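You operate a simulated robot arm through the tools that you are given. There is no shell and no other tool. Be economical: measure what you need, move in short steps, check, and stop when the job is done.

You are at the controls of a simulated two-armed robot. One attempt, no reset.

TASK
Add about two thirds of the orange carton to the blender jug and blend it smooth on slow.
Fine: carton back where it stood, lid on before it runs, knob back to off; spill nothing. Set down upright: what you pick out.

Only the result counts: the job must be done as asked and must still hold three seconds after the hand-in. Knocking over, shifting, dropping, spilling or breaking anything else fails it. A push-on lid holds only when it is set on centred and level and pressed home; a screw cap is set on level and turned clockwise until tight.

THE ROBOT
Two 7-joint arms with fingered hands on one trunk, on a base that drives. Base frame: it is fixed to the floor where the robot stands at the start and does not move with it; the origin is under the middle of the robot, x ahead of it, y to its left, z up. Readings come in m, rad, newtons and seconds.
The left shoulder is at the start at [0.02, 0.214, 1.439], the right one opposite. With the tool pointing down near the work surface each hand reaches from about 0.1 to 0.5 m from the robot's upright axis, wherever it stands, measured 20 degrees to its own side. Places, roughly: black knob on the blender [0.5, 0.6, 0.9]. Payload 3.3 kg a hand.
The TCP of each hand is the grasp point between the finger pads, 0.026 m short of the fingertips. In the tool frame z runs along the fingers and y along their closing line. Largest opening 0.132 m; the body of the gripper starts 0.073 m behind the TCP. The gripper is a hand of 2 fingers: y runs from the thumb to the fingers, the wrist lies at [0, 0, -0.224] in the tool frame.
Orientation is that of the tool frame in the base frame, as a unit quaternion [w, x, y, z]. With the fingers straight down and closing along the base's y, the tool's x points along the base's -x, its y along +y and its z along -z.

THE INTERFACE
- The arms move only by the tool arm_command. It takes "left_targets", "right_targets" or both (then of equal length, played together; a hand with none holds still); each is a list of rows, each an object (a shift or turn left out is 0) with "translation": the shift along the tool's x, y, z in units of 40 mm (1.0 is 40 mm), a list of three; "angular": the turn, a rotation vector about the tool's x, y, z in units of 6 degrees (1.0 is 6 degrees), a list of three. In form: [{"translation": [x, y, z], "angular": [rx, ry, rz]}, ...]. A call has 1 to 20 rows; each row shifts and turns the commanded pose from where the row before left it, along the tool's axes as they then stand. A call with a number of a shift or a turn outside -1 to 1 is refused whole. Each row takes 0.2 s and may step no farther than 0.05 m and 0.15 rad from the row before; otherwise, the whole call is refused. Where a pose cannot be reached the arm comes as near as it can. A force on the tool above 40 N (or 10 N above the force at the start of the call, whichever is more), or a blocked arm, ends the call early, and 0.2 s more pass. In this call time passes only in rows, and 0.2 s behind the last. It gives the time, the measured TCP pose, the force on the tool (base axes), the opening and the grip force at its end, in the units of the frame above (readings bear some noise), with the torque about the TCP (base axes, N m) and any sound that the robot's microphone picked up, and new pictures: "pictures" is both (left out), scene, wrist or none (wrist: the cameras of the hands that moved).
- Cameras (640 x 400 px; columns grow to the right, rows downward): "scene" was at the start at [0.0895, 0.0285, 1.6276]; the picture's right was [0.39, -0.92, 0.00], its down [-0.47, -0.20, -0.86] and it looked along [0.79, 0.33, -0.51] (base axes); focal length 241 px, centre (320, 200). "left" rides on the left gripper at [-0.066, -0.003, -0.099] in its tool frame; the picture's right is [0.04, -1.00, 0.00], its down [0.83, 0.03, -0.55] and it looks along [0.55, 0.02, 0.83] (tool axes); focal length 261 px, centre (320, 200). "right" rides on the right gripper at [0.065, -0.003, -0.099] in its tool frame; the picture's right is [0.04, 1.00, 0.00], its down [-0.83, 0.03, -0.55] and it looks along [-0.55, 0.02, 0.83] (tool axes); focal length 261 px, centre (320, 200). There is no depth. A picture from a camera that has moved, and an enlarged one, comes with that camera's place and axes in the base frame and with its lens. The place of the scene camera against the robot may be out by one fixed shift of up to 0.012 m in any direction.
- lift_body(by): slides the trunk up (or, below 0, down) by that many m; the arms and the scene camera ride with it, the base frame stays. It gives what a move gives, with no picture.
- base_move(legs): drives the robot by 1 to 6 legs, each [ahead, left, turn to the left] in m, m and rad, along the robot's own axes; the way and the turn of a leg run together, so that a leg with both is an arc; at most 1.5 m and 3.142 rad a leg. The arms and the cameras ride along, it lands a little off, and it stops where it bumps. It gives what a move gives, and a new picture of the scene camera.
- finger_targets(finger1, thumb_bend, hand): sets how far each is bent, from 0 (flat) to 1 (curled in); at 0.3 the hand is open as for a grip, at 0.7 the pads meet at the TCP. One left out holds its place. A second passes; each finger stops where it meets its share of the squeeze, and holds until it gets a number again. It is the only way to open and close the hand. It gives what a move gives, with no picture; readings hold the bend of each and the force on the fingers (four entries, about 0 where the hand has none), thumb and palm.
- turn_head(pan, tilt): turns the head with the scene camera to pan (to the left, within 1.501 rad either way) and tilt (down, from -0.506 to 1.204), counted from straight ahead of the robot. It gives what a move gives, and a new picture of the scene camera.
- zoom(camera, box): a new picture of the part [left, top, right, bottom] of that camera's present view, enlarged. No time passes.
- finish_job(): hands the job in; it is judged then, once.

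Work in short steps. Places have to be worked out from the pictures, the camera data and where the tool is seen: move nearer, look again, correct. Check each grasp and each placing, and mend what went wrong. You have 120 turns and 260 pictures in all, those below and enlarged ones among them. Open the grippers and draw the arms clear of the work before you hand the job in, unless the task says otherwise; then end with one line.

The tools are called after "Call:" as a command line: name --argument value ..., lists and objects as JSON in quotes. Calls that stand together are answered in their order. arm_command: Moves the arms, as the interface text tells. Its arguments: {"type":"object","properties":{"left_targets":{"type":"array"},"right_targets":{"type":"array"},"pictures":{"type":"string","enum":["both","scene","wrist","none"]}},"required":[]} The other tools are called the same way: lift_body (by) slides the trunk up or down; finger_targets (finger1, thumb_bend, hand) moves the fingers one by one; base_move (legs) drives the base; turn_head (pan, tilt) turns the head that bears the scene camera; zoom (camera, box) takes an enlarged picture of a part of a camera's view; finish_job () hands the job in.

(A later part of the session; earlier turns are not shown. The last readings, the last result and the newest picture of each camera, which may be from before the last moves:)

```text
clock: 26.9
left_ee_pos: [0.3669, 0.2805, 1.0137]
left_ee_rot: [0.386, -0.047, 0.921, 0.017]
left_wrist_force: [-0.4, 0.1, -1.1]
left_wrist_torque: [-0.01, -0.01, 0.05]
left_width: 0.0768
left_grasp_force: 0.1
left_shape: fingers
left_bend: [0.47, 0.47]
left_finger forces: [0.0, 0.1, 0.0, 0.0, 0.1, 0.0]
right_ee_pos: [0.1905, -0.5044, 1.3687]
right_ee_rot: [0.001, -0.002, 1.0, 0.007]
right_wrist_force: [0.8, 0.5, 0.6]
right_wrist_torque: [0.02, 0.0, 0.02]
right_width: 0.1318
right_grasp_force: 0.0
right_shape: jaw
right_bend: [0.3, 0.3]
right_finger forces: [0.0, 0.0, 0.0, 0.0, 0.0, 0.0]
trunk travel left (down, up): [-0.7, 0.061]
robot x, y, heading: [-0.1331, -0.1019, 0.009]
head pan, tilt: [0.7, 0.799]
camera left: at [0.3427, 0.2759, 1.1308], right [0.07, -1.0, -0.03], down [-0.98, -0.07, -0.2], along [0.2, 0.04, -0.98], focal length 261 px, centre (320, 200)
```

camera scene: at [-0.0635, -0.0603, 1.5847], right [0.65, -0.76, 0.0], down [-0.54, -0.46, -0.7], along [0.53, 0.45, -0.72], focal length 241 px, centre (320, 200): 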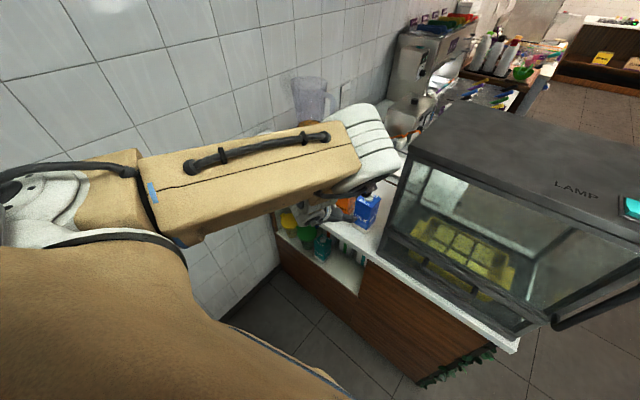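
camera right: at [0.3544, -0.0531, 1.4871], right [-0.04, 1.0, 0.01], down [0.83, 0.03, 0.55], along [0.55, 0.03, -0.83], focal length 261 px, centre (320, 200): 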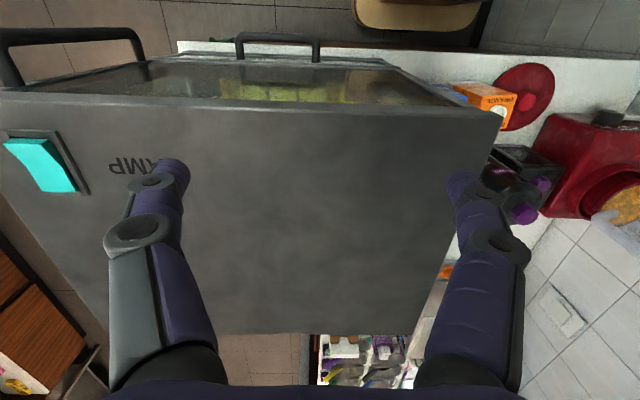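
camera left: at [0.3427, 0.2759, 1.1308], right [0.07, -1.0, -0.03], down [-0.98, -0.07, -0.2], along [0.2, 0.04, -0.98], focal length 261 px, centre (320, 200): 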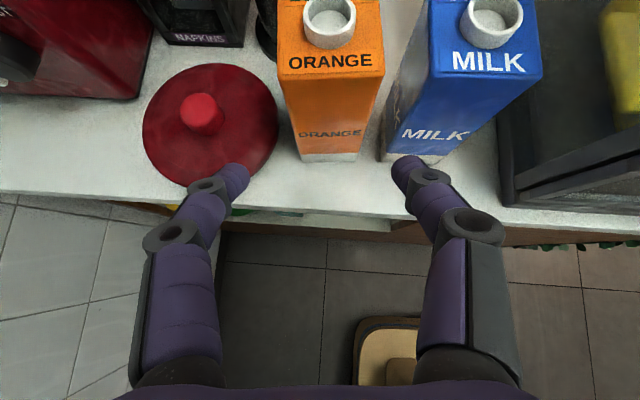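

The carton is a bit more yawed than the tool and the hand aims 1 cm too far left. I correct by 3° and shift right, then approach partly and check.

Call:
arm_command --left_targets '[{"translation": [-0.23, -0.325, 0.3], "angular": [-0.35, 0, -0.35]}, {"translation": [0, 0, 0.5]}, {"translation": [0, 0, 0.5]}]' --pictures "wrist"

```text
clock: 27.7
left_ee_pos: [0.4124, 0.2726, 0.9824]
left_ee_rot: [0.383, -0.07, 0.921, 0.027]
left_wrist_force: [-0.5, -0.4, 0.4]
left_wrist_torque: [-0.03, -0.02, 0.01]
left_width: 0.0767
left_grasp_force: 0.0
left_shape: fingers
left_bend: [0.47, 0.47]
left_finger forces: [0.0, 0.0, 0.0, 0.1, 0.0, 0.0]
right_ee_pos: [0.1913, -0.5002, 1.3686]
right_ee_rot: [0.001, -0.002, 1.0, 0.007]
right_wrist_force: [0.2, 0.2, 0.6]
right_wrist_torque: [-0.02, -0.04, -0.01]
right_width: 0.1318
right_grasp_force: 0.1
right_shape: jaw
right_bend: [0.3, 0.3]
right_finger forces: [0.0, 0.0, 0.1, 0.0, 0.0, 0.0]
trunk travel left (down, up): [-0.7, 0.061]
robot x, y, heading: [-0.1276, -0.1028, 0.008]
head pan, tilt: [0.7, 0.799]
camera left: at [0.3881, 0.2664, 1.0974], right [0.12, -0.99, -0.03], down [-0.97, -0.11, -0.2], along [0.2, 0.05, -0.98], focal length 261 px, centre (320, 200)
```

left: 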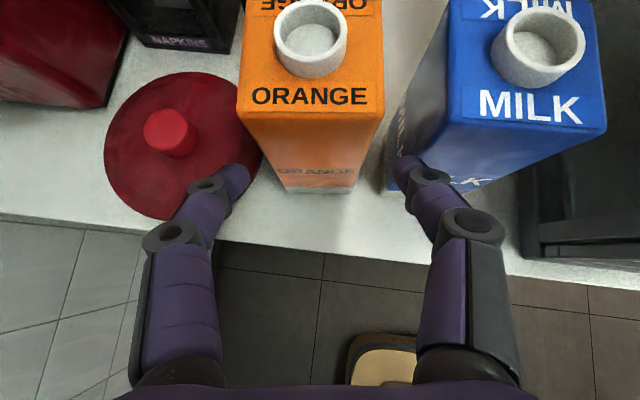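

Aligned with the carton now. I finish the approach (6 cm) slowly.

Call:
arm_command --left_targets '[{"translation": [0, 0.02, 0.4]}, {"translation": [0, 0.02, 0.4]}, {"translation": [0, 0.0, 0.4]}, {"translation": [0, 0.0, 0.35]}]' --pictures "wrist"

```text
clock: 28.7
left_ee_pos: [0.4523, 0.2745, 0.9355]
left_ee_rot: [0.382, -0.064, 0.922, 0.024]
left_wrist_force: [0.1, -0.3, -0.3]
left_wrist_torque: [-0.03, 0.05, 0.01]
left_width: 0.0768
left_grasp_force: 0.0
left_shape: fingers
left_bend: [0.47, 0.47]
left_finger forces: [0.0, 0.0, 0.1, 0.0, 0.1, 0.0]
right_ee_pos: [0.1907, -0.5028, 1.3697]
right_ee_rot: [0.001, -0.001, 1.0, 0.006]
right_wrist_force: [-0.4, -0.2, -0.7]
right_wrist_torque: [0.03, -0.01, 0.0]
right_width: 0.1319
right_grasp_force: 0.1
right_shape: jaw
right_bend: [0.3, 0.3]
right_finger forces: [0.0, 0.0, 0.0, 0.0, 0.0, 0.0]
trunk travel left (down, up): [-0.7, 0.061]
robot x, y, heading: [-0.1283, -0.1021, 0.008]
head pan, tilt: [0.7, 0.799]
camera left: at [0.4287, 0.2687, 1.0521], right [0.11, -0.99, -0.02], down [-0.98, -0.1, -0.2], along [0.19, 0.05, -0.98], focal length 261 px, centre (320, 200)
```

left: 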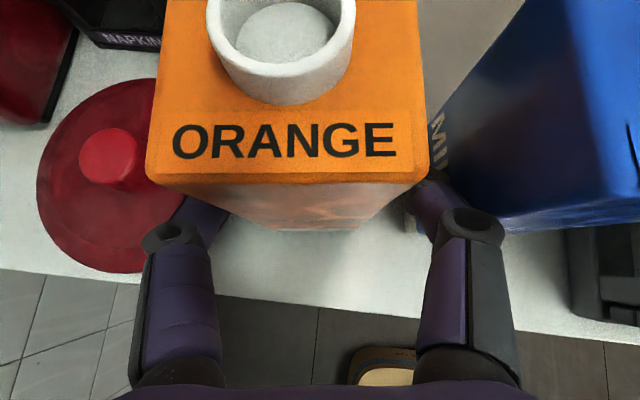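

The carton sits about 6 mm left of the hand's centre; I shift left and close gently.

Call:
arm_command --left_targets '[{"translation": [0, 0.15, 0]}]' --pictures "none"

Call:
finger_targets --hand "left" --finger1 0.56 --thumb_bend 0.56

```text
clock: 29.1
left_ee_pos: [0.4521, 0.2805, 0.9354]
left_ee_rot: [0.381, -0.065, 0.922, 0.025]
left_wrist_force: [0.1, 0.2, 0.1]
left_wrist_torque: [-0.03, -0.03, -0.02]
left_width: 0.0766
left_grasp_force: 0.0
left_shape: fingers
left_bend: [0.47, 0.47]
left_finger forces: [0.1, 0.0, 0.1, 0.1, 0.0, 0.0]
right_ee_pos: [0.1907, -0.502, 1.3691]
right_ee_rot: [0.001, -0.001, 1.0, 0.007]
right_wrist_force: [0.0, -0.6, -0.8]
right_wrist_torque: [0.03, -0.01, 0.03]
right_width: 0.1318
right_grasp_force: 0.0
right_shape: jaw
right_bend: [0.3, 0.3]
right_finger forces: [0.1, 0.0, 0.0, 0.0, 0.0, 0.1]
trunk travel left (down, up): [-0.7, 0.061]
robot x, y, heading: [-0.1305, -0.1044, 0.008]
head pan, tilt: [0.7, 0.799]
```

```text
clock: 30.1
left_ee_pos: [0.4512, 0.2799, 0.936]
left_ee_rot: [0.381, -0.065, 0.922, 0.025]
left_wrist_force: [0.2, -0.9, 0.1]
left_wrist_torque: [-0.05, 0.01, -0.06]
left_width: 0.0613
left_grasp_force: 4.2
left_shape: fingers
left_bend: [0.51, 0.53]
left_finger forces: [3.8, 0.1, 0.0, 0.0, 4.8, 0.0]
right_ee_pos: [0.1917, -0.5025, 1.3682]
right_ee_rot: [0.0, -0.002, 1.0, 0.007]
right_wrist_force: [-0.1, -0.3, 0.3]
right_wrist_torque: [0.01, -0.01, -0.02]
right_width: 0.1318
right_grasp_force: 0.0
right_shape: jaw
right_bend: [0.3, 0.3]
right_finger forces: [0.1, 0.0, 0.1, 0.0, 0.1, 0.0]
trunk travel left (down, up): [-0.7, 0.061]
robot x, y, heading: [-0.1338, -0.1058, 0.003]
head pan, tilt: [0.7, 0.799]
```

Contact on both sides at width 0.061. I squeeze a bit more for a secure hold.

Call:
finger_targets --hand "left" --finger1 0.64 --thumb_bend 0.64

Call:
arm_command --left_targets '[{"translation": [-0.35, 0, -0.35]}, {"translation": [-0.35, 0, -0.35]}]' --pictures "wrist"

```text
clock: 31.1
left_ee_pos: [0.451, 0.2812, 0.9355]
left_ee_rot: [0.381, -0.066, 0.922, 0.025]
left_wrist_force: [-0.6, -1.2, -0.5]
left_wrist_torque: [0.02, 0.0, -0.02]
left_width: 0.0603
left_grasp_force: 11.3
left_shape: fingers
left_bend: [0.51, 0.58]
left_finger forces: [10.9, 0.1, 0.1, 0.1, 11.7, 0.1]
right_ee_pos: [0.1908, -0.5034, 1.3689]
right_ee_rot: [0.001, -0.002, 1.0, 0.006]
right_wrist_force: [-0.1, 0.0, 0.0]
right_wrist_torque: [0.02, 0.0, -0.02]
right_width: 0.132
right_grasp_force: 0.0
right_shape: jaw
right_bend: [0.3, 0.3]
right_finger forces: [0.0, 0.0, 0.0, 0.0, 0.1, 0.1]
trunk travel left (down, up): [-0.7, 0.061]
robot x, y, heading: [-0.1289, -0.1022, 0.009]
head pan, tilt: [0.7, 0.799]
```

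```text
clock: 31.7
left_ee_pos: [0.4534, 0.2825, 0.9773]
left_ee_rot: [0.382, -0.066, 0.921, 0.025]
left_wrist_force: [0.6, 0.2, -3.5]
left_wrist_torque: [0.0, 0.1, -0.03]
left_width: 0.0601
left_grasp_force: 10.9
left_shape: fingers
left_bend: [0.51, 0.58]
left_finger forces: [11.4, 0.0, 0.0, 0.1, 11.3, 0.0]
right_ee_pos: [0.1914, -0.5036, 1.368]
right_ee_rot: [0.001, -0.001, 1.0, 0.006]
right_wrist_force: [-0.3, -0.7, -0.2]
right_wrist_torque: [-0.03, -0.01, -0.02]
right_width: 0.132
right_grasp_force: 0.0
right_shape: jaw
right_bend: [0.3, 0.3]
right_finger forces: [0.0, 0.1, 0.0, 0.1, 0.0, 0.0]
trunk travel left (down, up): [-0.7, 0.061]
robot x, y, heading: [-0.1328, -0.1048, 0.007]
head pan, tilt: [0.7, 0.799]
camera left: at [0.4292, 0.2772, 1.0934], right [0.11, -0.99, -0.03], down [-0.97, -0.11, -0.2], along [0.19, 0.05, -0.98], focal length 261 px, centre (320, 200)
```

left: 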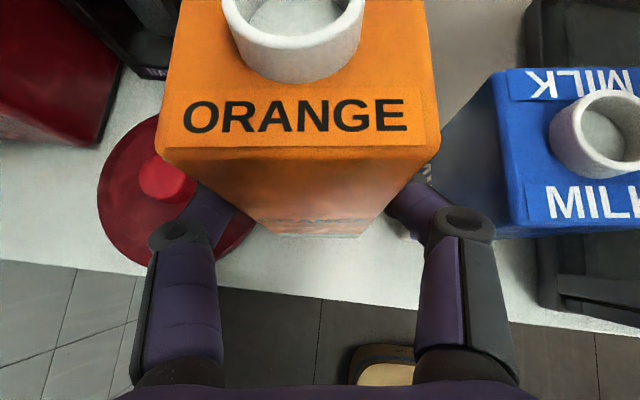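

The carton is lifted, weighing roughly 3.5 N. Before lifting it stood with the TCP at [0.4515, 0.2805, 0.9355]. I raise it straight up about 0.36 m, clear of the jug rim height.

Call:
arm_command --left_targets '[{"translation": [-0.6, 0, -0.6]}, {"translation": [-0.7, 0, -0.7]}, {"translation": [-0.7, 0, -0.7]}, {"translation": [-0.7, 0, -0.7]}, {"translation": [-0.7, 0, -0.7]}, {"translation": [-0.7, 0, -0.7]}, {"translation": [-0.7, 0, -0.7]}, {"translation": [-0.7, 0, -0.7]}, {"translation": [-0.4, 0, -0.4]}]' --pictures "wrist"

Call:
lift_body --by 0.04

```text
clock: 33.7
left_ee_pos: [0.4497, 0.2955, 1.3005]
left_ee_rot: [0.374, -0.078, 0.924, 0.025]
left_wrist_force: [0.4, -1.0, -4.0]
left_wrist_torque: [-0.04, 0.08, -0.01]
left_width: 0.0596
left_grasp_force: 11.0
left_shape: fingers
left_bend: [0.5, 0.59]
left_finger forces: [10.9, 0.0, 0.1, 0.1, 10.9, 0.1]
right_ee_pos: [0.1911, -0.5032, 1.3688]
right_ee_rot: [0.002, -0.001, 1.0, 0.007]
right_wrist_force: [-0.2, -0.2, 0.4]
right_wrist_torque: [0.01, -0.01, 0.0]
right_width: 0.1317
right_grasp_force: 0.0
right_shape: jaw
right_bend: [0.3, 0.3]
right_finger forces: [0.0, 0.0, 0.0, 0.0, 0.0, 0.0]
trunk travel left (down, up): [-0.7, 0.061]
robot x, y, heading: [-0.1311, -0.1028, 0.009]
head pan, tilt: [0.7, 0.799]
camera left: at [0.4273, 0.2903, 1.417], right [0.13, -0.99, -0.02], down [-0.97, -0.13, -0.18], along [0.18, 0.04, -0.98], focal length 261 px, centre (320, 200)
```

left: 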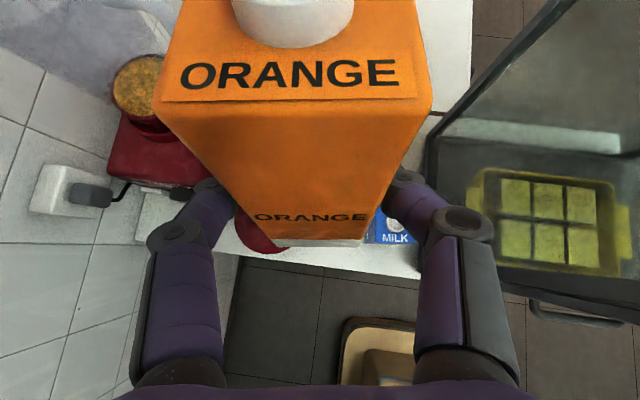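

```text
clock: 34.5
left_ee_pos: [0.4495, 0.2926, 1.3428]
left_ee_rot: [0.377, -0.078, 0.923, 0.023]
left_wrist_force: [-0.1, -0.6, -3.3]
left_wrist_torque: [-0.04, 0.08, 0.0]
left_width: 0.0596
left_grasp_force: 10.5
left_shape: fingers
left_bend: [0.5, 0.59]
left_finger forces: [10.9, 0.1, 0.0, 0.0, 10.8, 0.0]
right_ee_pos: [0.1917, -0.5027, 1.4083]
right_ee_rot: [-0.001, -0.001, 1.0, 0.005]
right_wrist_force: [0.6, 0.3, 0.2]
right_wrist_torque: [0.0, 0.0, 0.01]
right_width: 0.1322
right_grasp_force: 0.0
right_shape: jaw
right_bend: [0.3, 0.3]
right_finger forces: [0.0, 0.0, 0.0, 0.0, 0.0, 0.0]
trunk travel left (down, up): [-0.74, 0.021]
robot x, y, heading: [-0.1306, -0.1036, 0.001]
head pan, tilt: [0.7, 0.799]
```

Weight holds at about 3.6 N. I drive left 0.25 m to bring the carton beside the jug at a height above its rim.

Call:
base_move --legs '[[0.02, 0.25, 0]]'

Call:
turn_head --pan 0.6 --tilt 0.55

```text
clock: 36.4
left_ee_pos: [0.471, 0.5421, 1.3487]
left_ee_rot: [0.38, -0.077, 0.922, 0.023]
left_wrist_force: [0.9, 0.0, -3.8]
left_wrist_torque: [-0.04, 0.07, -0.01]
left_width: 0.0597
left_grasp_force: 11.4
left_shape: fingers
left_bend: [0.5, 0.59]
left_finger forces: [11.0, 0.0, 0.1, 0.0, 10.9, 0.1]
right_ee_pos: [0.2073, -0.2548, 1.408]
right_ee_rot: [0.001, 0.001, 1.0, 0.006]
right_wrist_force: [-0.2, 0.9, -0.2]
right_wrist_torque: [-0.02, 0.01, 0.0]
right_width: 0.132
right_grasp_force: 0.0
right_shape: jaw
right_bend: [0.3, 0.3]
right_finger forces: [0.1, 0.0, 0.1, 0.0, 0.0, 0.1]
trunk travel left (down, up): [-0.74, 0.021]
robot x, y, heading: [-0.112, 0.1475, 0.007]
head pan, tilt: [0.7, 0.799]
camera scene: at [-0.0434, 0.1907, 1.6246], right [0.65, -0.76, 0.0], down [-0.55, -0.46, -0.7], along [0.53, 0.45, -0.72], focal length 241 px, centre (320, 200)
```

scene: 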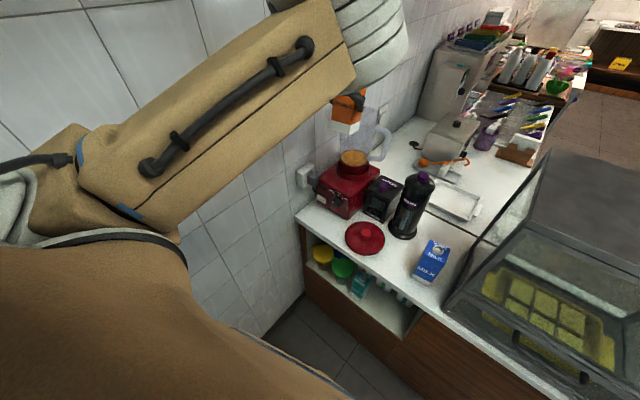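

```text
clock: 37.1
left_ee_pos: [0.4701, 0.5451, 1.3472]
left_ee_rot: [0.38, -0.08, 0.921, 0.023]
left_wrist_force: [0.0, 0.8, -4.6]
left_wrist_torque: [-0.05, 0.06, 0.03]
left_width: 0.0596
left_grasp_force: 11.2
left_shape: fingers
left_bend: [0.5, 0.59]
left_finger forces: [11.0, 0.1, 0.0, 0.0, 10.9, 0.1]
right_ee_pos: [0.2087, -0.2542, 1.4081]
right_ee_rot: [0.001, 0.0, 1.0, 0.007]
right_wrist_force: [-0.2, -0.7, 0.1]
right_wrist_torque: [0.01, 0.01, 0.05]
right_width: 0.1318
right_grasp_force: 0.0
right_shape: jaw
right_bend: [0.3, 0.3]
right_finger forces: [0.0, 0.0, 0.0, 0.0, 0.0, 0.1]
trunk travel left (down, up): [-0.74, 0.021]
robot x, y, heading: [-0.1132, 0.1457, 0.005]
head pan, tilt: [0.6, 0.55]
camera scene: at [-0.031, 0.1899, 1.6459], right [0.57, -0.82, 0.0], down [-0.43, -0.3, -0.85], along [0.7, 0.48, -0.52], focal length 241 px, centre (320, 200)
```

scene: 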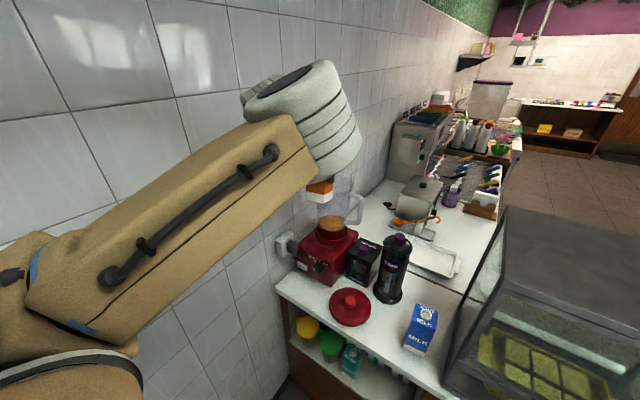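

The carton is beside the jug at z 1.35. I raise it a little and carry it forward to be just right of and over the jug rim.

Call:
arm_command --left_targets '[{"translation": [-0.53, 0, -0.53]}, {"translation": [-0.75, -0.42, 0.68]}, {"translation": [-0.75, -0.42, 0.68]}, {"translation": [-0.75, -0.42, 0.68]}]' --pictures "both"

```text
clock: 38.1
left_ee_pos: [0.5981, 0.5217, 1.3809]
left_ee_rot: [0.388, -0.071, 0.918, 0.029]
left_wrist_force: [-0.6, 1.2, -3.4]
left_wrist_torque: [-0.07, 0.06, -0.01]
left_width: 0.0597
left_grasp_force: 11.3
left_shape: fingers
left_bend: [0.5, 0.59]
left_finger forces: [11.3, 0.0, 0.0, 0.1, 11.0, 0.0]
left hand out of reach, approached as far as the arm can: row 4
right_ee_pos: [0.2093, -0.2514, 1.4095]
right_ee_rot: [0.0, 0.0, 1.0, 0.006]
right_wrist_force: [0.2, 0.6, 0.0]
right_wrist_torque: [-0.02, 0.03, -0.03]
right_width: 0.1319
right_grasp_force: 0.1
right_shape: jaw
right_bend: [0.3, 0.3]
right_finger forces: [0.0, 0.1, 0.0, 0.0, 0.1, 0.1]
trunk travel left (down, up): [-0.74, 0.021]
robot x, y, heading: [-0.1098, 0.1482, 0.003]
head pan, tilt: [0.6, 0.55]
camera scene: at [-0.0303, 0.1931, 1.6458], right [0.57, -0.82, 0.0], down [-0.43, -0.3, -0.85], along [0.7, 0.48, -0.52], focal length 241 px, centre (320, 200)
camera left: at [0.5731, 0.5158, 1.4958], right [0.12, -0.99, -0.03], down [-0.97, -0.12, -0.21], along [0.21, 0.05, -0.98], focal length 261 px, centre (320, 200)
```

scene: 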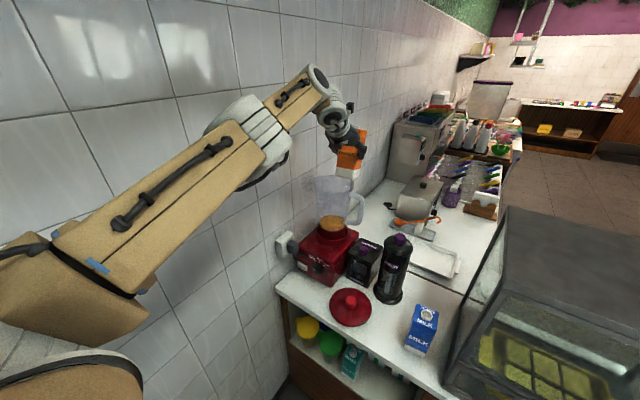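
left: 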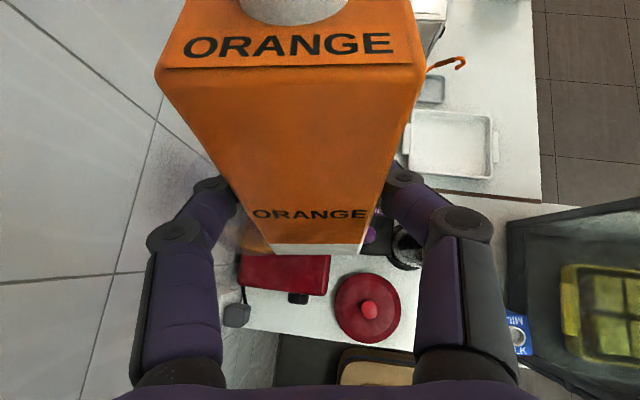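

The arm is nearly straight, so I drive ahead 7 cm and see the arm unstretched.

Call:
base_move --legs '[[0.07, -0.01, 0]]'

```text
clock: 39.1
left_ee_pos: [0.6686, 0.5082, 1.3795]
left_ee_rot: [0.387, -0.068, 0.919, 0.028]
left_wrist_force: [0.9, -0.2, -3.5]
left_wrist_torque: [0.0, 0.09, 0.01]
left_width: 0.0596
left_grasp_force: 11.1
left_shape: fingers
left_bend: [0.5, 0.59]
left_finger forces: [11.2, 0.0, 0.1, 0.0, 11.1, 0.0]
right_ee_pos: [0.2787, -0.2638, 1.409]
right_ee_rot: [0.0, 0.0, 1.0, 0.006]
right_wrist_force: [0.1, -0.9, -0.7]
right_wrist_torque: [-0.04, 0.05, -0.01]
right_width: 0.1319
right_grasp_force: 0.1
right_shape: jaw
right_bend: [0.3, 0.3]
right_finger forces: [0.1, 0.1, 0.1, 0.0, 0.0, 0.0]
trunk travel left (down, up): [-0.74, 0.021]
robot x, y, heading: [-0.047, 0.1334, 0.006]
head pan, tilt: [0.6, 0.55]
camera scene: at [0.0395, 0.1802, 1.6459], right [0.57, -0.82, 0.0], down [-0.43, -0.3, -0.85], along [0.7, 0.48, -0.52], focal length 241 px, centre (320, 200)
```

scene: 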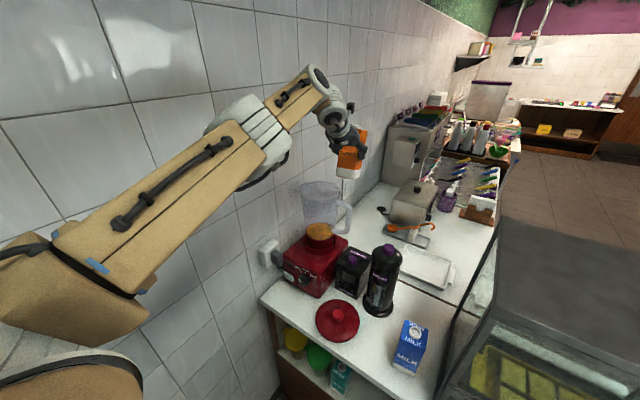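

The carton now hangs just right of the jug. I shift it to TCP [0.642, 0.503] and begin tipping its top to the left by about 48°, still below pouring angle, checking reach.

Call:
arm_command --left_targets '[{"translation": [0.45, 0, -0.45]}, {"angular": [0.664, -0.342, -0.664]}, {"angular": [0.664, -0.342, -0.664]}, {"angular": [0.664, -0.342, -0.664]}, {"angular": [0.664, -0.342, -0.664]}, {"angular": [0.664, -0.342, -0.664]}, {"angular": [0.664, -0.342, -0.664]}, {"angular": [0.664, -0.342, -0.664]}, {"angular": [0.664, -0.342, -0.664]}]' --pictures "both"

```text
clock: 41.1
left_ee_pos: [0.6406, 0.5041, 1.3809]
left_ee_rot: [0.508, -0.204, 0.775, -0.318]
left_wrist_force: [0.2, -0.4, -2.8]
left_wrist_torque: [0.02, 0.11, -0.01]
left_width: 0.06
left_grasp_force: 11.1
left_shape: fingers
left_bend: [0.5, 0.59]
left_finger forces: [12.4, 0.0, 0.0, 0.1, 10.0, 0.0]
right_ee_pos: [0.277, -0.265, 1.4089]
right_ee_rot: [0.001, 0.0, 1.0, 0.006]
right_wrist_force: [-1.1, 0.0, 0.5]
right_wrist_torque: [0.01, -0.02, 0.01]
right_width: 0.1317
right_grasp_force: 0.2
right_shape: jaw
right_bend: [0.3, 0.3]
right_finger forces: [0.0, 0.0, 0.1, 0.0, 0.0, 0.0]
trunk travel left (down, up): [-0.74, 0.021]
robot x, y, heading: [-0.0424, 0.1332, 0.005]
head pan, tilt: [0.6, 0.55]
camera scene: at [0.0376, 0.1798, 1.646], right [0.57, -0.82, 0.0], down [-0.43, -0.3, -0.85], along [0.7, 0.48, -0.52], focal length 241 px, centre (320, 200)
camera left: at [0.5756, 0.5723, 1.4535], right [-0.03, -0.74, 0.67], down [-0.84, -0.35, -0.42], along [0.54, -0.57, -0.61], focal length 261 px, centre (320, 200)
```

scene: 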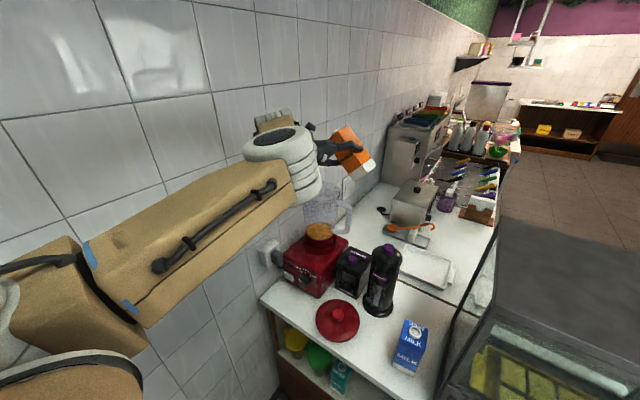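
left: 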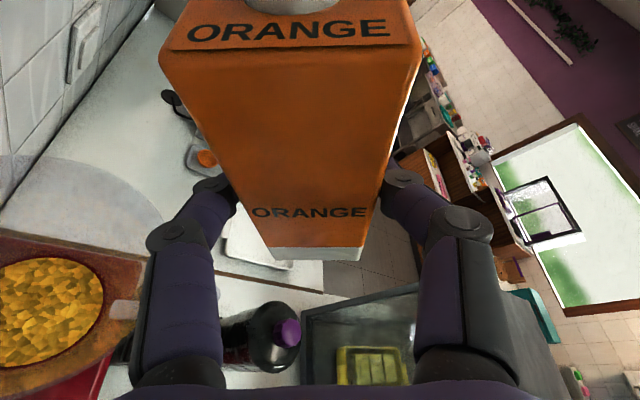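

All rows were reached. I enlarge the scene to check the spout against the jug before tipping on.

Call:
zoom --camera "scene" --box '[260, 100, 400, 260]'

```text
2.50 times, centred on (330, 180) of scene
camera zoom: at [0.0376, 0.1798, 1.646], right [0.57, -0.82, 0.0], down [-0.43, -0.3, -0.85], along [0.7, 0.48, -0.52], focal length 603 px, centre (295, 250)
```

zoom: 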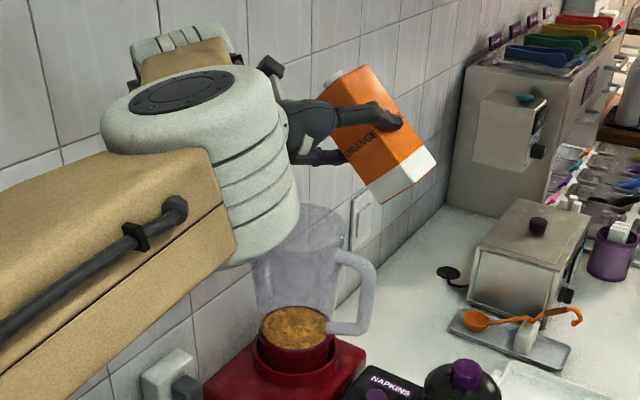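

Spout and rim line up as computed. I tip on to about 72° and read the weight.

Call:
arm_command --left_targets '[{"angular": [0.664, -0.342, -0.664]}, {"angular": [0.664, -0.342, -0.664]}, {"angular": [0.664, -0.342, -0.664]}, {"angular": [0.664, -0.342, -0.664]}]' --pictures "both"

```text
clock: 42.1
left_ee_pos: [0.6417, 0.5044, 1.38]
left_ee_rot: [0.537, -0.257, 0.649, -0.473]
left_wrist_force: [-0.1, 0.1, -2.9]
left_wrist_torque: [0.01, 0.1, -0.01]
left_width: 0.0598
left_grasp_force: 10.9
left_shape: fingers
left_bend: [0.5, 0.59]
left_finger forces: [12.7, 0.0, 0.0, 0.0, 9.7, 0.1]
right_ee_pos: [0.2772, -0.2639, 1.4087]
right_ee_rot: [0.0, 0.0, 1.0, 0.006]
right_wrist_force: [-1.0, -0.1, 0.4]
right_wrist_torque: [0.01, 0.04, 0.03]
right_width: 0.1317
right_grasp_force: 0.0
right_shape: jaw
right_bend: [0.3, 0.3]
right_finger forces: [0.0, 0.1, 0.1, 0.1, 0.0, 0.0]
trunk travel left (down, up): [-0.74, 0.021]
robot x, y, heading: [-0.0433, 0.1346, 0.007]
head pan, tilt: [0.6, 0.55]
camera scene: at [0.0379, 0.1801, 1.646], right [0.57, -0.82, 0.0], down [-0.43, -0.3, -0.85], along [0.7, 0.48, -0.52], focal length 241 px, centre (320, 200)
camera left: at [0.5662, 0.5918, 1.4107], right [-0.18, -0.45, 0.87], down [-0.76, -0.5, -0.42], along [0.63, -0.74, -0.25], focal length 261 px, centre (320, 200)
```

scene: 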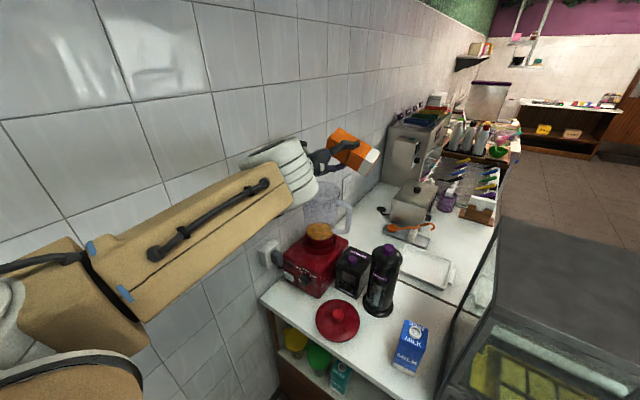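
left: 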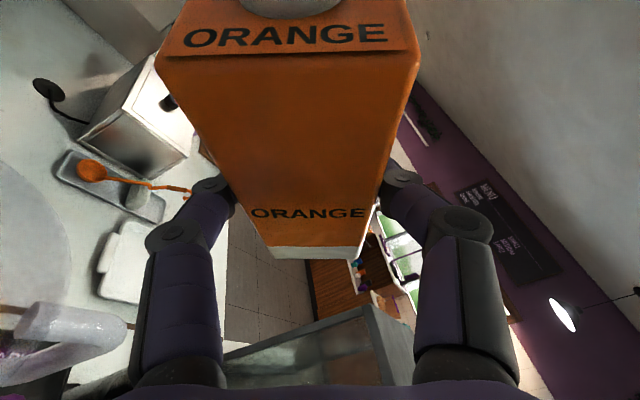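

The difference of the two finger forces gives a clean weight: about 3.4 N, so nothing has flowed yet. I tip on to 84° and hold briefly.

Call:
arm_command --left_targets '[{"angular": [0.664, -0.342, -0.664]}, {"angular": [0.664, -0.342, -0.664]}, {}]' --pictures "scene"

```text
clock: 42.9
left_ee_pos: [0.64, 0.5042, 1.3813]
left_ee_rot: [0.542, -0.28, 0.577, -0.544]
left_wrist_force: [-0.1, 0.5, -2.7]
left_wrist_torque: [-0.02, 0.06, -0.02]
left_width: 0.0597
left_grasp_force: 11.6
left_shape: fingers
left_bend: [0.5, 0.59]
left_finger forces: [12.6, 0.1, 0.1, 0.0, 9.8, 0.1]
right_ee_pos: [0.2774, -0.2652, 1.4094]
right_ee_rot: [0.001, 0.0, 1.0, 0.008]
right_wrist_force: [-0.4, -0.1, -0.4]
right_wrist_torque: [0.02, 0.0, -0.02]
right_width: 0.1319
right_grasp_force: 0.0
right_shape: jaw
right_bend: [0.3, 0.3]
right_finger forces: [0.0, 0.0, 0.1, 0.1, 0.1, 0.0]
trunk travel left (down, up): [-0.74, 0.021]
robot x, y, heading: [-0.043, 0.1364, 0.001]
head pan, tilt: [0.6, 0.55]
camera scene: at [0.0375, 0.1794, 1.646], right [0.57, -0.82, 0.0], down [-0.43, -0.3, -0.85], along [0.7, 0.48, -0.52], focal length 241 px, centre (320, 200)
```

scene: 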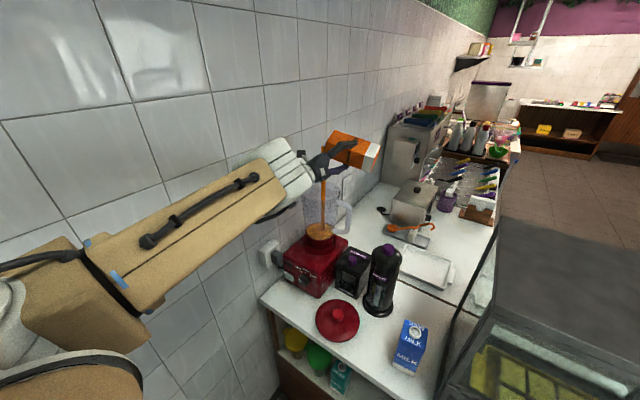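

Juice streams into the jug at 84°. I hold the tilt and watch the weight fall; I aim to stop at about 1.4 N by the finger-force difference.

Call:
arm_command --left_targets '[{}, {}, {}]' --pictures "none"

Call:
zoom --camera "scene" --box '[280, 110, 400, 250]'

```text
clock: 43.7
left_ee_pos: [0.6401, 0.5044, 1.3815]
left_ee_rot: [0.541, -0.281, 0.577, -0.543]
left_wrist_force: [-0.1, -0.6, -3.8]
left_wrist_torque: [-0.02, 0.11, 0.01]
left_width: 0.0596
left_grasp_force: 10.9
left_shape: fingers
left_bend: [0.5, 0.59]
left_finger forces: [12.7, 0.0, 0.0, 0.0, 9.8, 0.1]
right_ee_pos: [0.2766, -0.2633, 1.4086]
right_ee_rot: [0.001, 0.0, 1.0, 0.006]
right_wrist_force: [1.1, -0.2, 0.0]
right_wrist_torque: [-0.03, -0.01, 0.0]
right_width: 0.1319
right_grasp_force: 0.0
right_shape: jaw
right_bend: [0.3, 0.3]
right_finger forces: [0.1, 0.0, 0.0, 0.0, 0.0, 0.1]
trunk travel left (down, up): [-0.74, 0.021]
robot x, y, heading: [-0.0443, 0.1334, 0.001]
head pan, tilt: [0.6, 0.55]
```

```text
2.86 times, centred on (340, 180) of scene
camera zoom: at [0.0377, 0.1799, 1.646], right [0.57, -0.82, 0.0], down [-0.43, -0.3, -0.85], along [0.7, 0.48, -0.52], focal length 689 px, centre (263, 257)
```

zoom: 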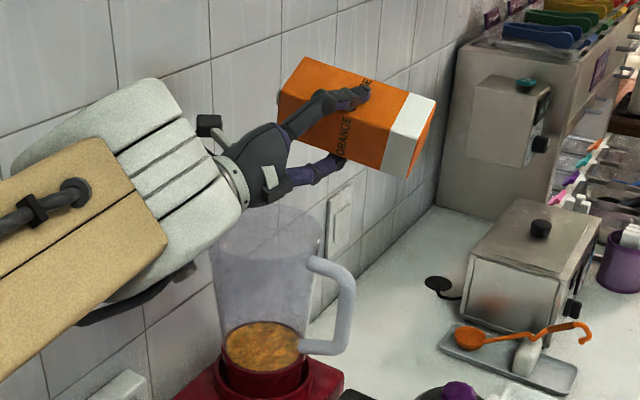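

The stream stopped by itself at 84°; weight is about 3.1 N. I tip to 90° and hold.

Call:
arm_command --left_targets '[{"angular": [0.664, -0.342, -0.664]}, {}, {}, {}, {}]' --pictures "scene"

```text
clock: 44.9
left_ee_pos: [0.6404, 0.5039, 1.3799]
left_ee_rot: [-0.542, 0.29, -0.538, 0.577]
left_wrist_force: [-0.4, 0.6, -2.1]
left_wrist_torque: [-0.01, 0.03, 0.02]
left_width: 0.0597
left_grasp_force: 11.3
left_shape: fingers
left_bend: [0.5, 0.59]
left_finger forces: [12.2, 0.0, 0.0, 0.0, 10.1, 0.1]
right_ee_pos: [0.2774, -0.2647, 1.4082]
right_ee_rot: [0.001, 0.0, 1.0, 0.005]
right_wrist_force: [0.2, -0.3, 0.4]
right_wrist_torque: [0.03, 0.01, -0.04]
right_width: 0.1319
right_grasp_force: 0.1
right_shape: jaw
right_bend: [0.3, 0.3]
right_finger forces: [0.0, 0.0, 0.1, 0.1, 0.0, 0.1]
trunk travel left (down, up): [-0.74, 0.021]
robot x, y, heading: [-0.0441, 0.1363, 0.005]
head pan, tilt: [0.6, 0.55]
camera scene: at [0.0375, 0.1796, 1.646], right [0.57, -0.82, 0.0], down [-0.43, -0.3, -0.85], along [0.7, 0.48, -0.52], focal length 241 px, centre (320, 200)
```

scene: 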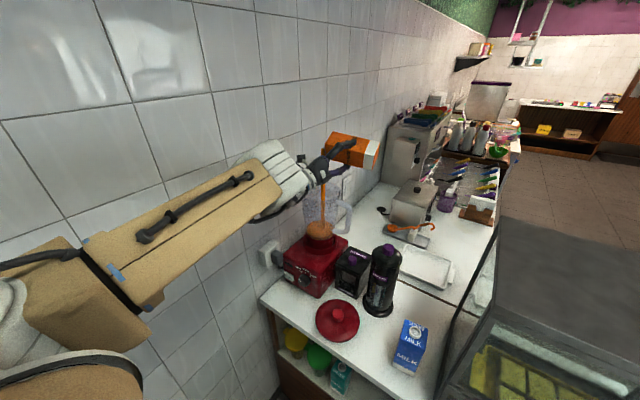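

About 2.25 N left and still flowing. I hold two more rows.

Call:
arm_command --left_targets '[{}, {}]' --pictures "scene"

```text
clock: 45.5
left_ee_pos: [0.6406, 0.5039, 1.3815]
left_ee_rot: [-0.542, 0.29, -0.537, 0.577]
left_wrist_force: [0.1, -0.4, -1.6]
left_wrist_torque: [0.0, 0.06, 0.0]
left_width: 0.0599
left_grasp_force: 11.1
left_shape: fingers
left_bend: [0.5, 0.59]
left_finger forces: [12.3, 0.0, 0.1, 0.0, 10.3, 0.0]
right_ee_pos: [0.2768, -0.2643, 1.4101]
right_ee_rot: [0.001, -0.001, 1.0, 0.006]
right_wrist_force: [0.5, -0.1, 0.4]
right_wrist_torque: [-0.01, -0.02, -0.02]
right_width: 0.1319
right_grasp_force: 0.1
right_shape: jaw
right_bend: [0.3, 0.3]
right_finger forces: [0.0, 0.1, 0.0, 0.1, 0.1, 0.0]
trunk travel left (down, up): [-0.74, 0.021]
robot x, y, heading: [-0.0401, 0.1395, 0.003]
head pan, tilt: [0.6, 0.55]
camera scene: at [0.0376, 0.1797, 1.646], right [0.57, -0.82, 0.0], down [-0.43, -0.3, -0.85], along [0.7, 0.48, -0.52], focal length 241 px, centre (320, 200)
```

scene: 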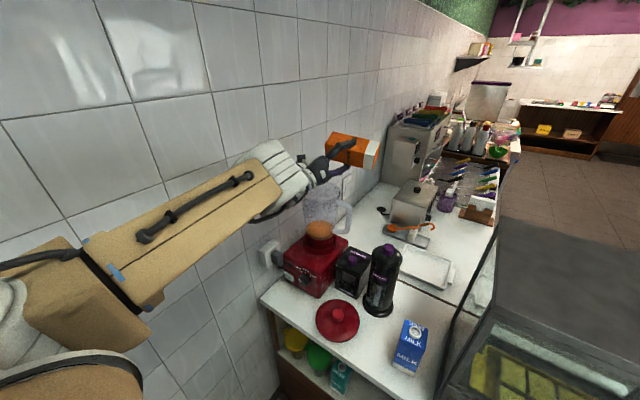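

Flow stopped at 90° with about 2.15 N left. I tip 3° more and hold.

Call:
arm_command --left_targets '[{"angular": [0.332, -0.171, -0.332]}, {}, {}, {}, {}, {}, {}]' --pictures "scene"

Call:
arm_command --left_targets '[{}]' --pictures "none"

```text
clock: 47.1
left_ee_pos: [0.6417, 0.5037, 1.3799]
left_ee_rot: [-0.542, 0.296, -0.518, 0.592]
left_wrist_force: [0.2, 0.0, -2.0]
left_wrist_torque: [-0.01, 0.04, 0.0]
left_width: 0.0598
left_grasp_force: 10.8
left_shape: fingers
left_bend: [0.5, 0.59]
left_finger forces: [12.1, 0.0, 0.0, 0.1, 10.3, 0.0]
right_ee_pos: [0.2772, -0.2643, 1.4095]
right_ee_rot: [0.001, 0.0, 1.0, 0.006]
right_wrist_force: [-0.8, -0.2, -0.1]
right_wrist_torque: [0.0, 0.01, 0.02]
right_width: 0.132
right_grasp_force: 0.0
right_shape: jaw
right_bend: [0.3, 0.3]
right_finger forces: [0.0, 0.1, 0.0, 0.0, 0.1, 0.0]
trunk travel left (down, up): [-0.74, 0.021]
robot x, y, heading: [-0.0447, 0.1367, 0.002]
head pan, tilt: [0.6, 0.55]
camera scene: at [0.0375, 0.1797, 1.646], right [0.57, -0.82, 0.0], down [-0.43, -0.3, -0.85], along [0.7, 0.48, -0.52], focal length 241 px, centre (320, 200)
```

scene: 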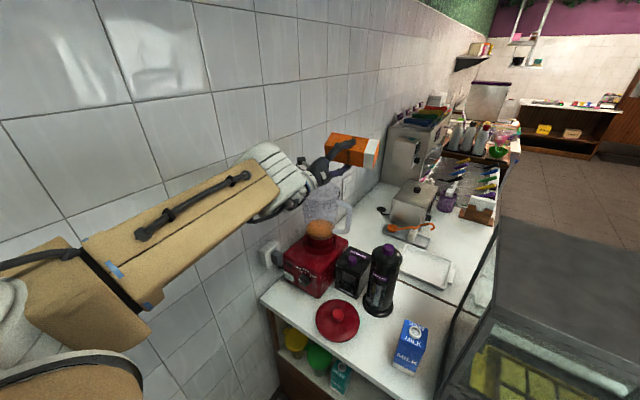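

```text
clock: 47.5
left_ee_pos: [0.6411, 0.5026, 1.38]
left_ee_rot: [-0.541, 0.297, -0.518, 0.593]
left_wrist_force: [-0.1, -0.3, -1.8]
left_wrist_torque: [0.01, 0.04, -0.01]
left_width: 0.0596
left_grasp_force: 11.2
left_shape: fingers
left_bend: [0.5, 0.59]
left_finger forces: [12.1, 0.0, 0.0, 0.1, 10.3, 0.1]
right_ee_pos: [0.2768, -0.266, 1.4103]
right_ee_rot: [0.001, 0.0, 1.0, 0.006]
right_wrist_force: [-0.5, 0.4, 1.0]
right_wrist_torque: [0.03, -0.01, -0.03]
right_width: 0.132
right_grasp_force: 0.1
right_shape: jaw
right_bend: [0.3, 0.3]
right_finger forces: [0.1, 0.0, 0.0, 0.0, 0.0, 0.0]
trunk travel left (down, up): [-0.74, 0.021]
robot x, y, heading: [-0.0425, 0.134, 0.005]
head pan, tilt: [0.6, 0.55]
```

About 1.93 N left. I tip 5° more and hold.

Call:
arm_command --left_targets '[{"angular": [0.553, -0.285, -0.553]}, {}, {}, {}, {}, {}]' --pictures "scene"

Call:
arm_command --left_targets '[{}]' --pictures "none"

```text
clock: 48.9
left_ee_pos: [0.641, 0.5042, 1.3815]
left_ee_rot: [-0.54, 0.305, -0.483, 0.618]
left_wrist_force: [-0.1, 0.1, -2.3]
left_wrist_torque: [0.06, 0.05, 0.02]
left_width: 0.0598
left_grasp_force: 11.4
left_shape: fingers
left_bend: [0.5, 0.59]
left_finger forces: [11.7, 0.0, 0.1, 0.0, 10.6, 0.1]
right_ee_pos: [0.2772, -0.2647, 1.4096]
right_ee_rot: [0.001, 0.0, 1.0, 0.006]
right_wrist_force: [-0.3, -0.1, 0.0]
right_wrist_torque: [0.0, -0.03, -0.02]
right_width: 0.1321
right_grasp_force: 0.1
right_shape: jaw
right_bend: [0.3, 0.3]
right_finger forces: [0.0, 0.1, 0.0, 0.0, 0.0, 0.0]
trunk travel left (down, up): [-0.74, 0.021]
robot x, y, heading: [-0.04, 0.1346, 0.008]
head pan, tilt: [0.6, 0.55]
camera scene: at [0.0375, 0.1797, 1.646], right [0.57, -0.82, 0.0], down [-0.43, -0.3, -0.85], along [0.7, 0.48, -0.52], focal length 241 px, centre (320, 200)
```

scene: 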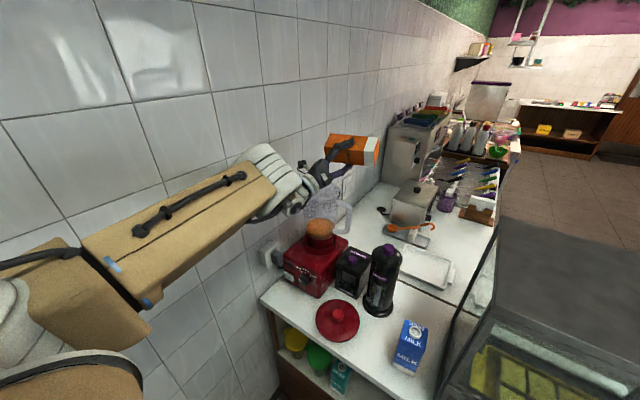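

```text
clock: 49.3
left_ee_pos: [0.6409, 0.5044, 1.3813]
left_ee_rot: [-0.541, 0.303, -0.483, 0.618]
left_wrist_force: [0.0, -0.1, -1.5]
left_wrist_torque: [0.02, 0.05, 0.03]
left_width: 0.0599
left_grasp_force: 11.3
left_shape: fingers
left_bend: [0.5, 0.59]
left_finger forces: [11.7, 0.1, 0.0, 0.0, 10.6, 0.0]
right_ee_pos: [0.2766, -0.2647, 1.4089]
right_ee_rot: [0.0, 0.0, 1.0, 0.006]
right_wrist_force: [0.8, 0.5, 0.1]
right_wrist_torque: [0.0, 0.03, -0.01]
right_width: 0.1319
right_grasp_force: 0.1
right_shape: jaw
right_bend: [0.3, 0.3]
right_finger forces: [0.1, 0.0, 0.0, 0.0, 0.1, 0.0]
trunk travel left (down, up): [-0.74, 0.021]
robot x, y, heading: [-0.0427, 0.1352, 0.004]
head pan, tilt: [0.6, 0.55]
```

Two estimates differ (finger difference 1.2 N, wrist about 1.9 N), so I take more readings before any further tipping.

Call:
arm_command --left_targets '[{}]' --pictures "none"

Call:
arm_command --left_targets '[{}]' --pictures "none"

Call:
arm_command --left_targets '[{}]' --pictures "none"

Call:
zoom --camera "scene" --box '[280, 110, 400, 250]'

```text
clock: 49.7
left_ee_pos: [0.6408, 0.5035, 1.3808]
left_ee_rot: [-0.54, 0.304, -0.484, 0.618]
left_wrist_force: [0.0, 0.1, -1.4]
left_wrist_torque: [0.03, 0.03, 0.0]
left_width: 0.0598
left_grasp_force: 10.9
left_shape: fingers
left_bend: [0.5, 0.59]
left_finger forces: [11.6, 0.0, 0.0, 0.1, 10.6, 0.0]
right_ee_pos: [0.2763, -0.2648, 1.4098]
right_ee_rot: [0.001, 0.0, 1.0, 0.006]
right_wrist_force: [-0.7, 0.3, 0.2]
right_wrist_torque: [0.01, -0.01, 0.0]
right_width: 0.132
right_grasp_force: 0.2
right_shape: jaw
right_bend: [0.3, 0.3]
right_finger forces: [0.0, 0.1, 0.1, 0.1, 0.0, 0.1]
trunk travel left (down, up): [-0.74, 0.021]
robot x, y, heading: [-0.0416, 0.136, -0.001]
head pan, tilt: [0.6, 0.55]
```

```text
clock: 50.1
left_ee_pos: [0.6407, 0.5032, 1.3813]
left_ee_rot: [-0.541, 0.303, -0.484, 0.618]
left_wrist_force: [0.1, 0.3, -1.4]
left_wrist_torque: [0.06, 0.04, 0.0]
left_width: 0.0597
left_grasp_force: 11.2
left_shape: fingers
left_bend: [0.5, 0.59]
left_finger forces: [11.7, 0.0, 0.1, 0.0, 10.6, 0.0]
right_ee_pos: [0.2764, -0.2641, 1.4086]
right_ee_rot: [0.001, 0.0, 1.0, 0.006]
right_wrist_force: [-0.2, 0.3, -0.5]
right_wrist_torque: [0.01, 0.04, 0.01]
right_width: 0.1318
right_grasp_force: 0.0
right_shape: jaw
right_bend: [0.3, 0.3]
right_finger forces: [0.0, 0.0, 0.0, 0.1, 0.0, 0.0]
trunk travel left (down, up): [-0.74, 0.021]
robot x, y, heading: [-0.0421, 0.1365, 0.007]
head pan, tilt: [0.6, 0.55]
```

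```text
clock: 50.5
left_ee_pos: [0.6398, 0.5034, 1.3806]
left_ee_rot: [-0.541, 0.303, -0.483, 0.618]
left_wrist_force: [-0.3, 0.0, -1.0]
left_wrist_torque: [-0.01, 0.06, -0.01]
left_width: 0.0599
left_grasp_force: 11.2
left_shape: fingers
left_bend: [0.5, 0.59]
left_finger forces: [11.7, 0.0, 0.0, 0.0, 10.5, 0.0]
right_ee_pos: [0.2774, -0.2642, 1.4091]
right_ee_rot: [0.0, 0.0, 1.0, 0.006]
right_wrist_force: [-0.4, -0.3, -0.2]
right_wrist_torque: [0.04, 0.02, -0.02]
right_width: 0.1318
right_grasp_force: 0.1
right_shape: jaw
right_bend: [0.3, 0.3]
right_finger forces: [0.1, 0.0, 0.0, 0.0, 0.0, 0.0]
trunk travel left (down, up): [-0.74, 0.021]
robot x, y, heading: [-0.0399, 0.1369, 0.003]
head pan, tilt: [0.6, 0.55]
```

```text
2.86 times, centred on (340, 180) of scene
camera zoom: at [0.0374, 0.1797, 1.646], right [0.57, -0.82, 0.0], down [-0.43, -0.3, -0.85], along [0.7, 0.48, -0.52], focal length 689 px, centre (263, 257)
```

zoom: 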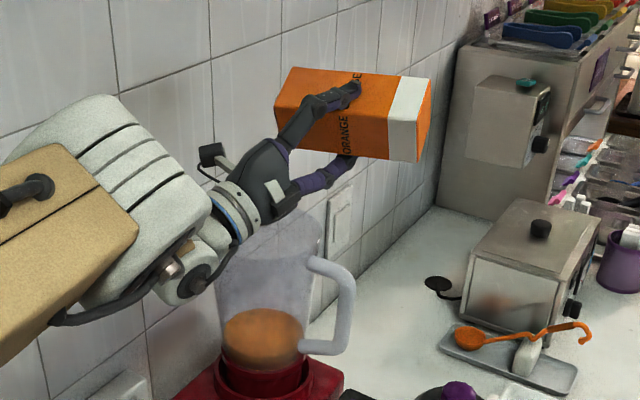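

About 1.25 N remains of 3.4 N, so roughly 0.7 of the contents has been poured, close to two thirds. I turn the carton upright again in place.

Call:
arm_command --left_targets '[{"angular": [-0.638, 0.3286, 0.638]}, {"angular": [-0.638, 0.3286, 0.638]}, {"angular": [-0.638, 0.3286, 0.638]}, {"angular": [-0.638, 0.3286, 0.638]}, {"angular": [-0.638, 0.3286, 0.638]}, {"angular": [-0.638, 0.3286, 0.638]}, {"angular": [-0.638, 0.3286, 0.638]}, {"angular": [-0.638, 0.3286, 0.638]}, {"angular": [-0.638, 0.3286, 0.638]}, {"angular": [-0.638, 0.3286, 0.638]}, {"angular": [-0.638, 0.3286, 0.638]}, {"angular": [-0.638, 0.3286, 0.638]}, {"angular": [-0.638, 0.3286, 0.638]}, {"angular": [-0.638, 0.3286, 0.638]}, {"angular": [-0.638, 0.3286, 0.638]}, {"angular": [-0.638, 0.3286, 0.638]}, {"angular": [-0.638, 0.3286, 0.638]}]' --pictures "both"

```text
clock: 54.1
left_ee_pos: [0.6415, 0.5042, 1.3827]
left_ee_rot: [0.387, -0.069, 0.919, 0.03]
left_wrist_force: [0.2, 0.4, -0.7]
left_wrist_torque: [-0.04, 0.04, 0.02]
left_width: 0.0595
left_grasp_force: 10.9
left_shape: fingers
left_bend: [0.5, 0.59]
left_finger forces: [10.9, 0.1, 0.1, 0.1, 10.9, 0.1]
right_ee_pos: [0.2763, -0.2648, 1.4086]
right_ee_rot: [0.001, 0.0, 1.0, 0.007]
right_wrist_force: [1.1, -0.5, -0.7]
right_wrist_torque: [0.02, -0.01, 0.02]
right_width: 0.1317
right_grasp_force: 0.1
right_shape: jaw
right_bend: [0.3, 0.3]
right_finger forces: [0.0, 0.1, 0.0, 0.0, 0.0, 0.0]
trunk travel left (down, up): [-0.74, 0.021]
robot x, y, heading: [-0.0431, 0.1353, 0.007]
head pan, tilt: [0.6, 0.55]
camera scene: at [0.0374, 0.1792, 1.646], right [0.57, -0.82, 0.0], down [-0.43, -0.3, -0.85], along [0.7, 0.48, -0.52], focal length 241 px, centre (320, 200)
camera left: at [0.617, 0.4964, 1.4972], right [0.12, -0.99, -0.03], down [-0.97, -0.11, -0.21], along [0.2, 0.06, -0.98], focal length 261 px, centre (320, 200)
```

scene: 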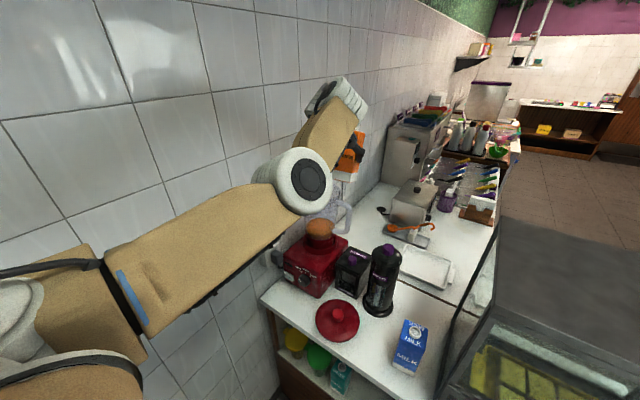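
left: 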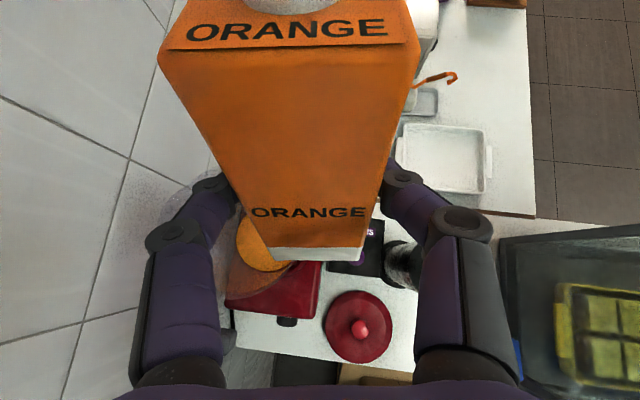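

The carton is upright. I drive back then right to the pick-up stance, carrying it high over everything.

Call:
base_move --legs '[[-0.088, 0, 0], [0, -0.239, 0]]'

```text
clock: 56.6
left_ee_pos: [0.5558, 0.265, 1.3811]
left_ee_rot: [0.387, -0.07, 0.919, 0.031]
left_wrist_force: [0.2, -0.6, -1.1]
left_wrist_torque: [-0.01, 0.01, -0.02]
left_width: 0.06
left_grasp_force: 10.9
left_shape: fingers
left_bend: [0.5, 0.59]
left_finger forces: [10.8, 0.1, 0.0, 0.0, 10.7, 0.1]
right_ee_pos: [0.192, -0.5027, 1.408]
right_ee_rot: [0.0, 0.0, 1.0, 0.007]
right_wrist_force: [0.1, -0.2, -0.2]
right_wrist_torque: [0.02, 0.0, -0.04]
right_width: 0.1321
right_grasp_force: 0.0
right_shape: jaw
right_bend: [0.3, 0.3]
right_finger forces: [0.0, 0.0, 0.0, 0.0, 0.1, 0.0]
trunk travel left (down, up): [-0.74, 0.021]
robot x, y, heading: [-0.1312, -0.1015, 0.005]
head pan, tilt: [0.6, 0.55]
camera scene: at [-0.0481, -0.0596, 1.646], right [0.57, -0.82, 0.0], down [-0.43, -0.3, -0.85], along [0.7, 0.49, -0.52], focal length 241 px, centre (320, 200)
```

scene: 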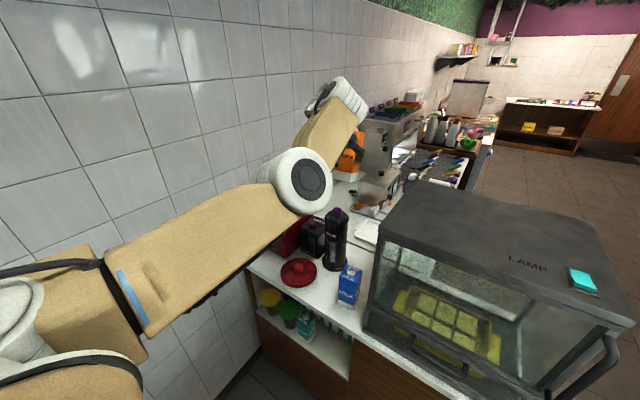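

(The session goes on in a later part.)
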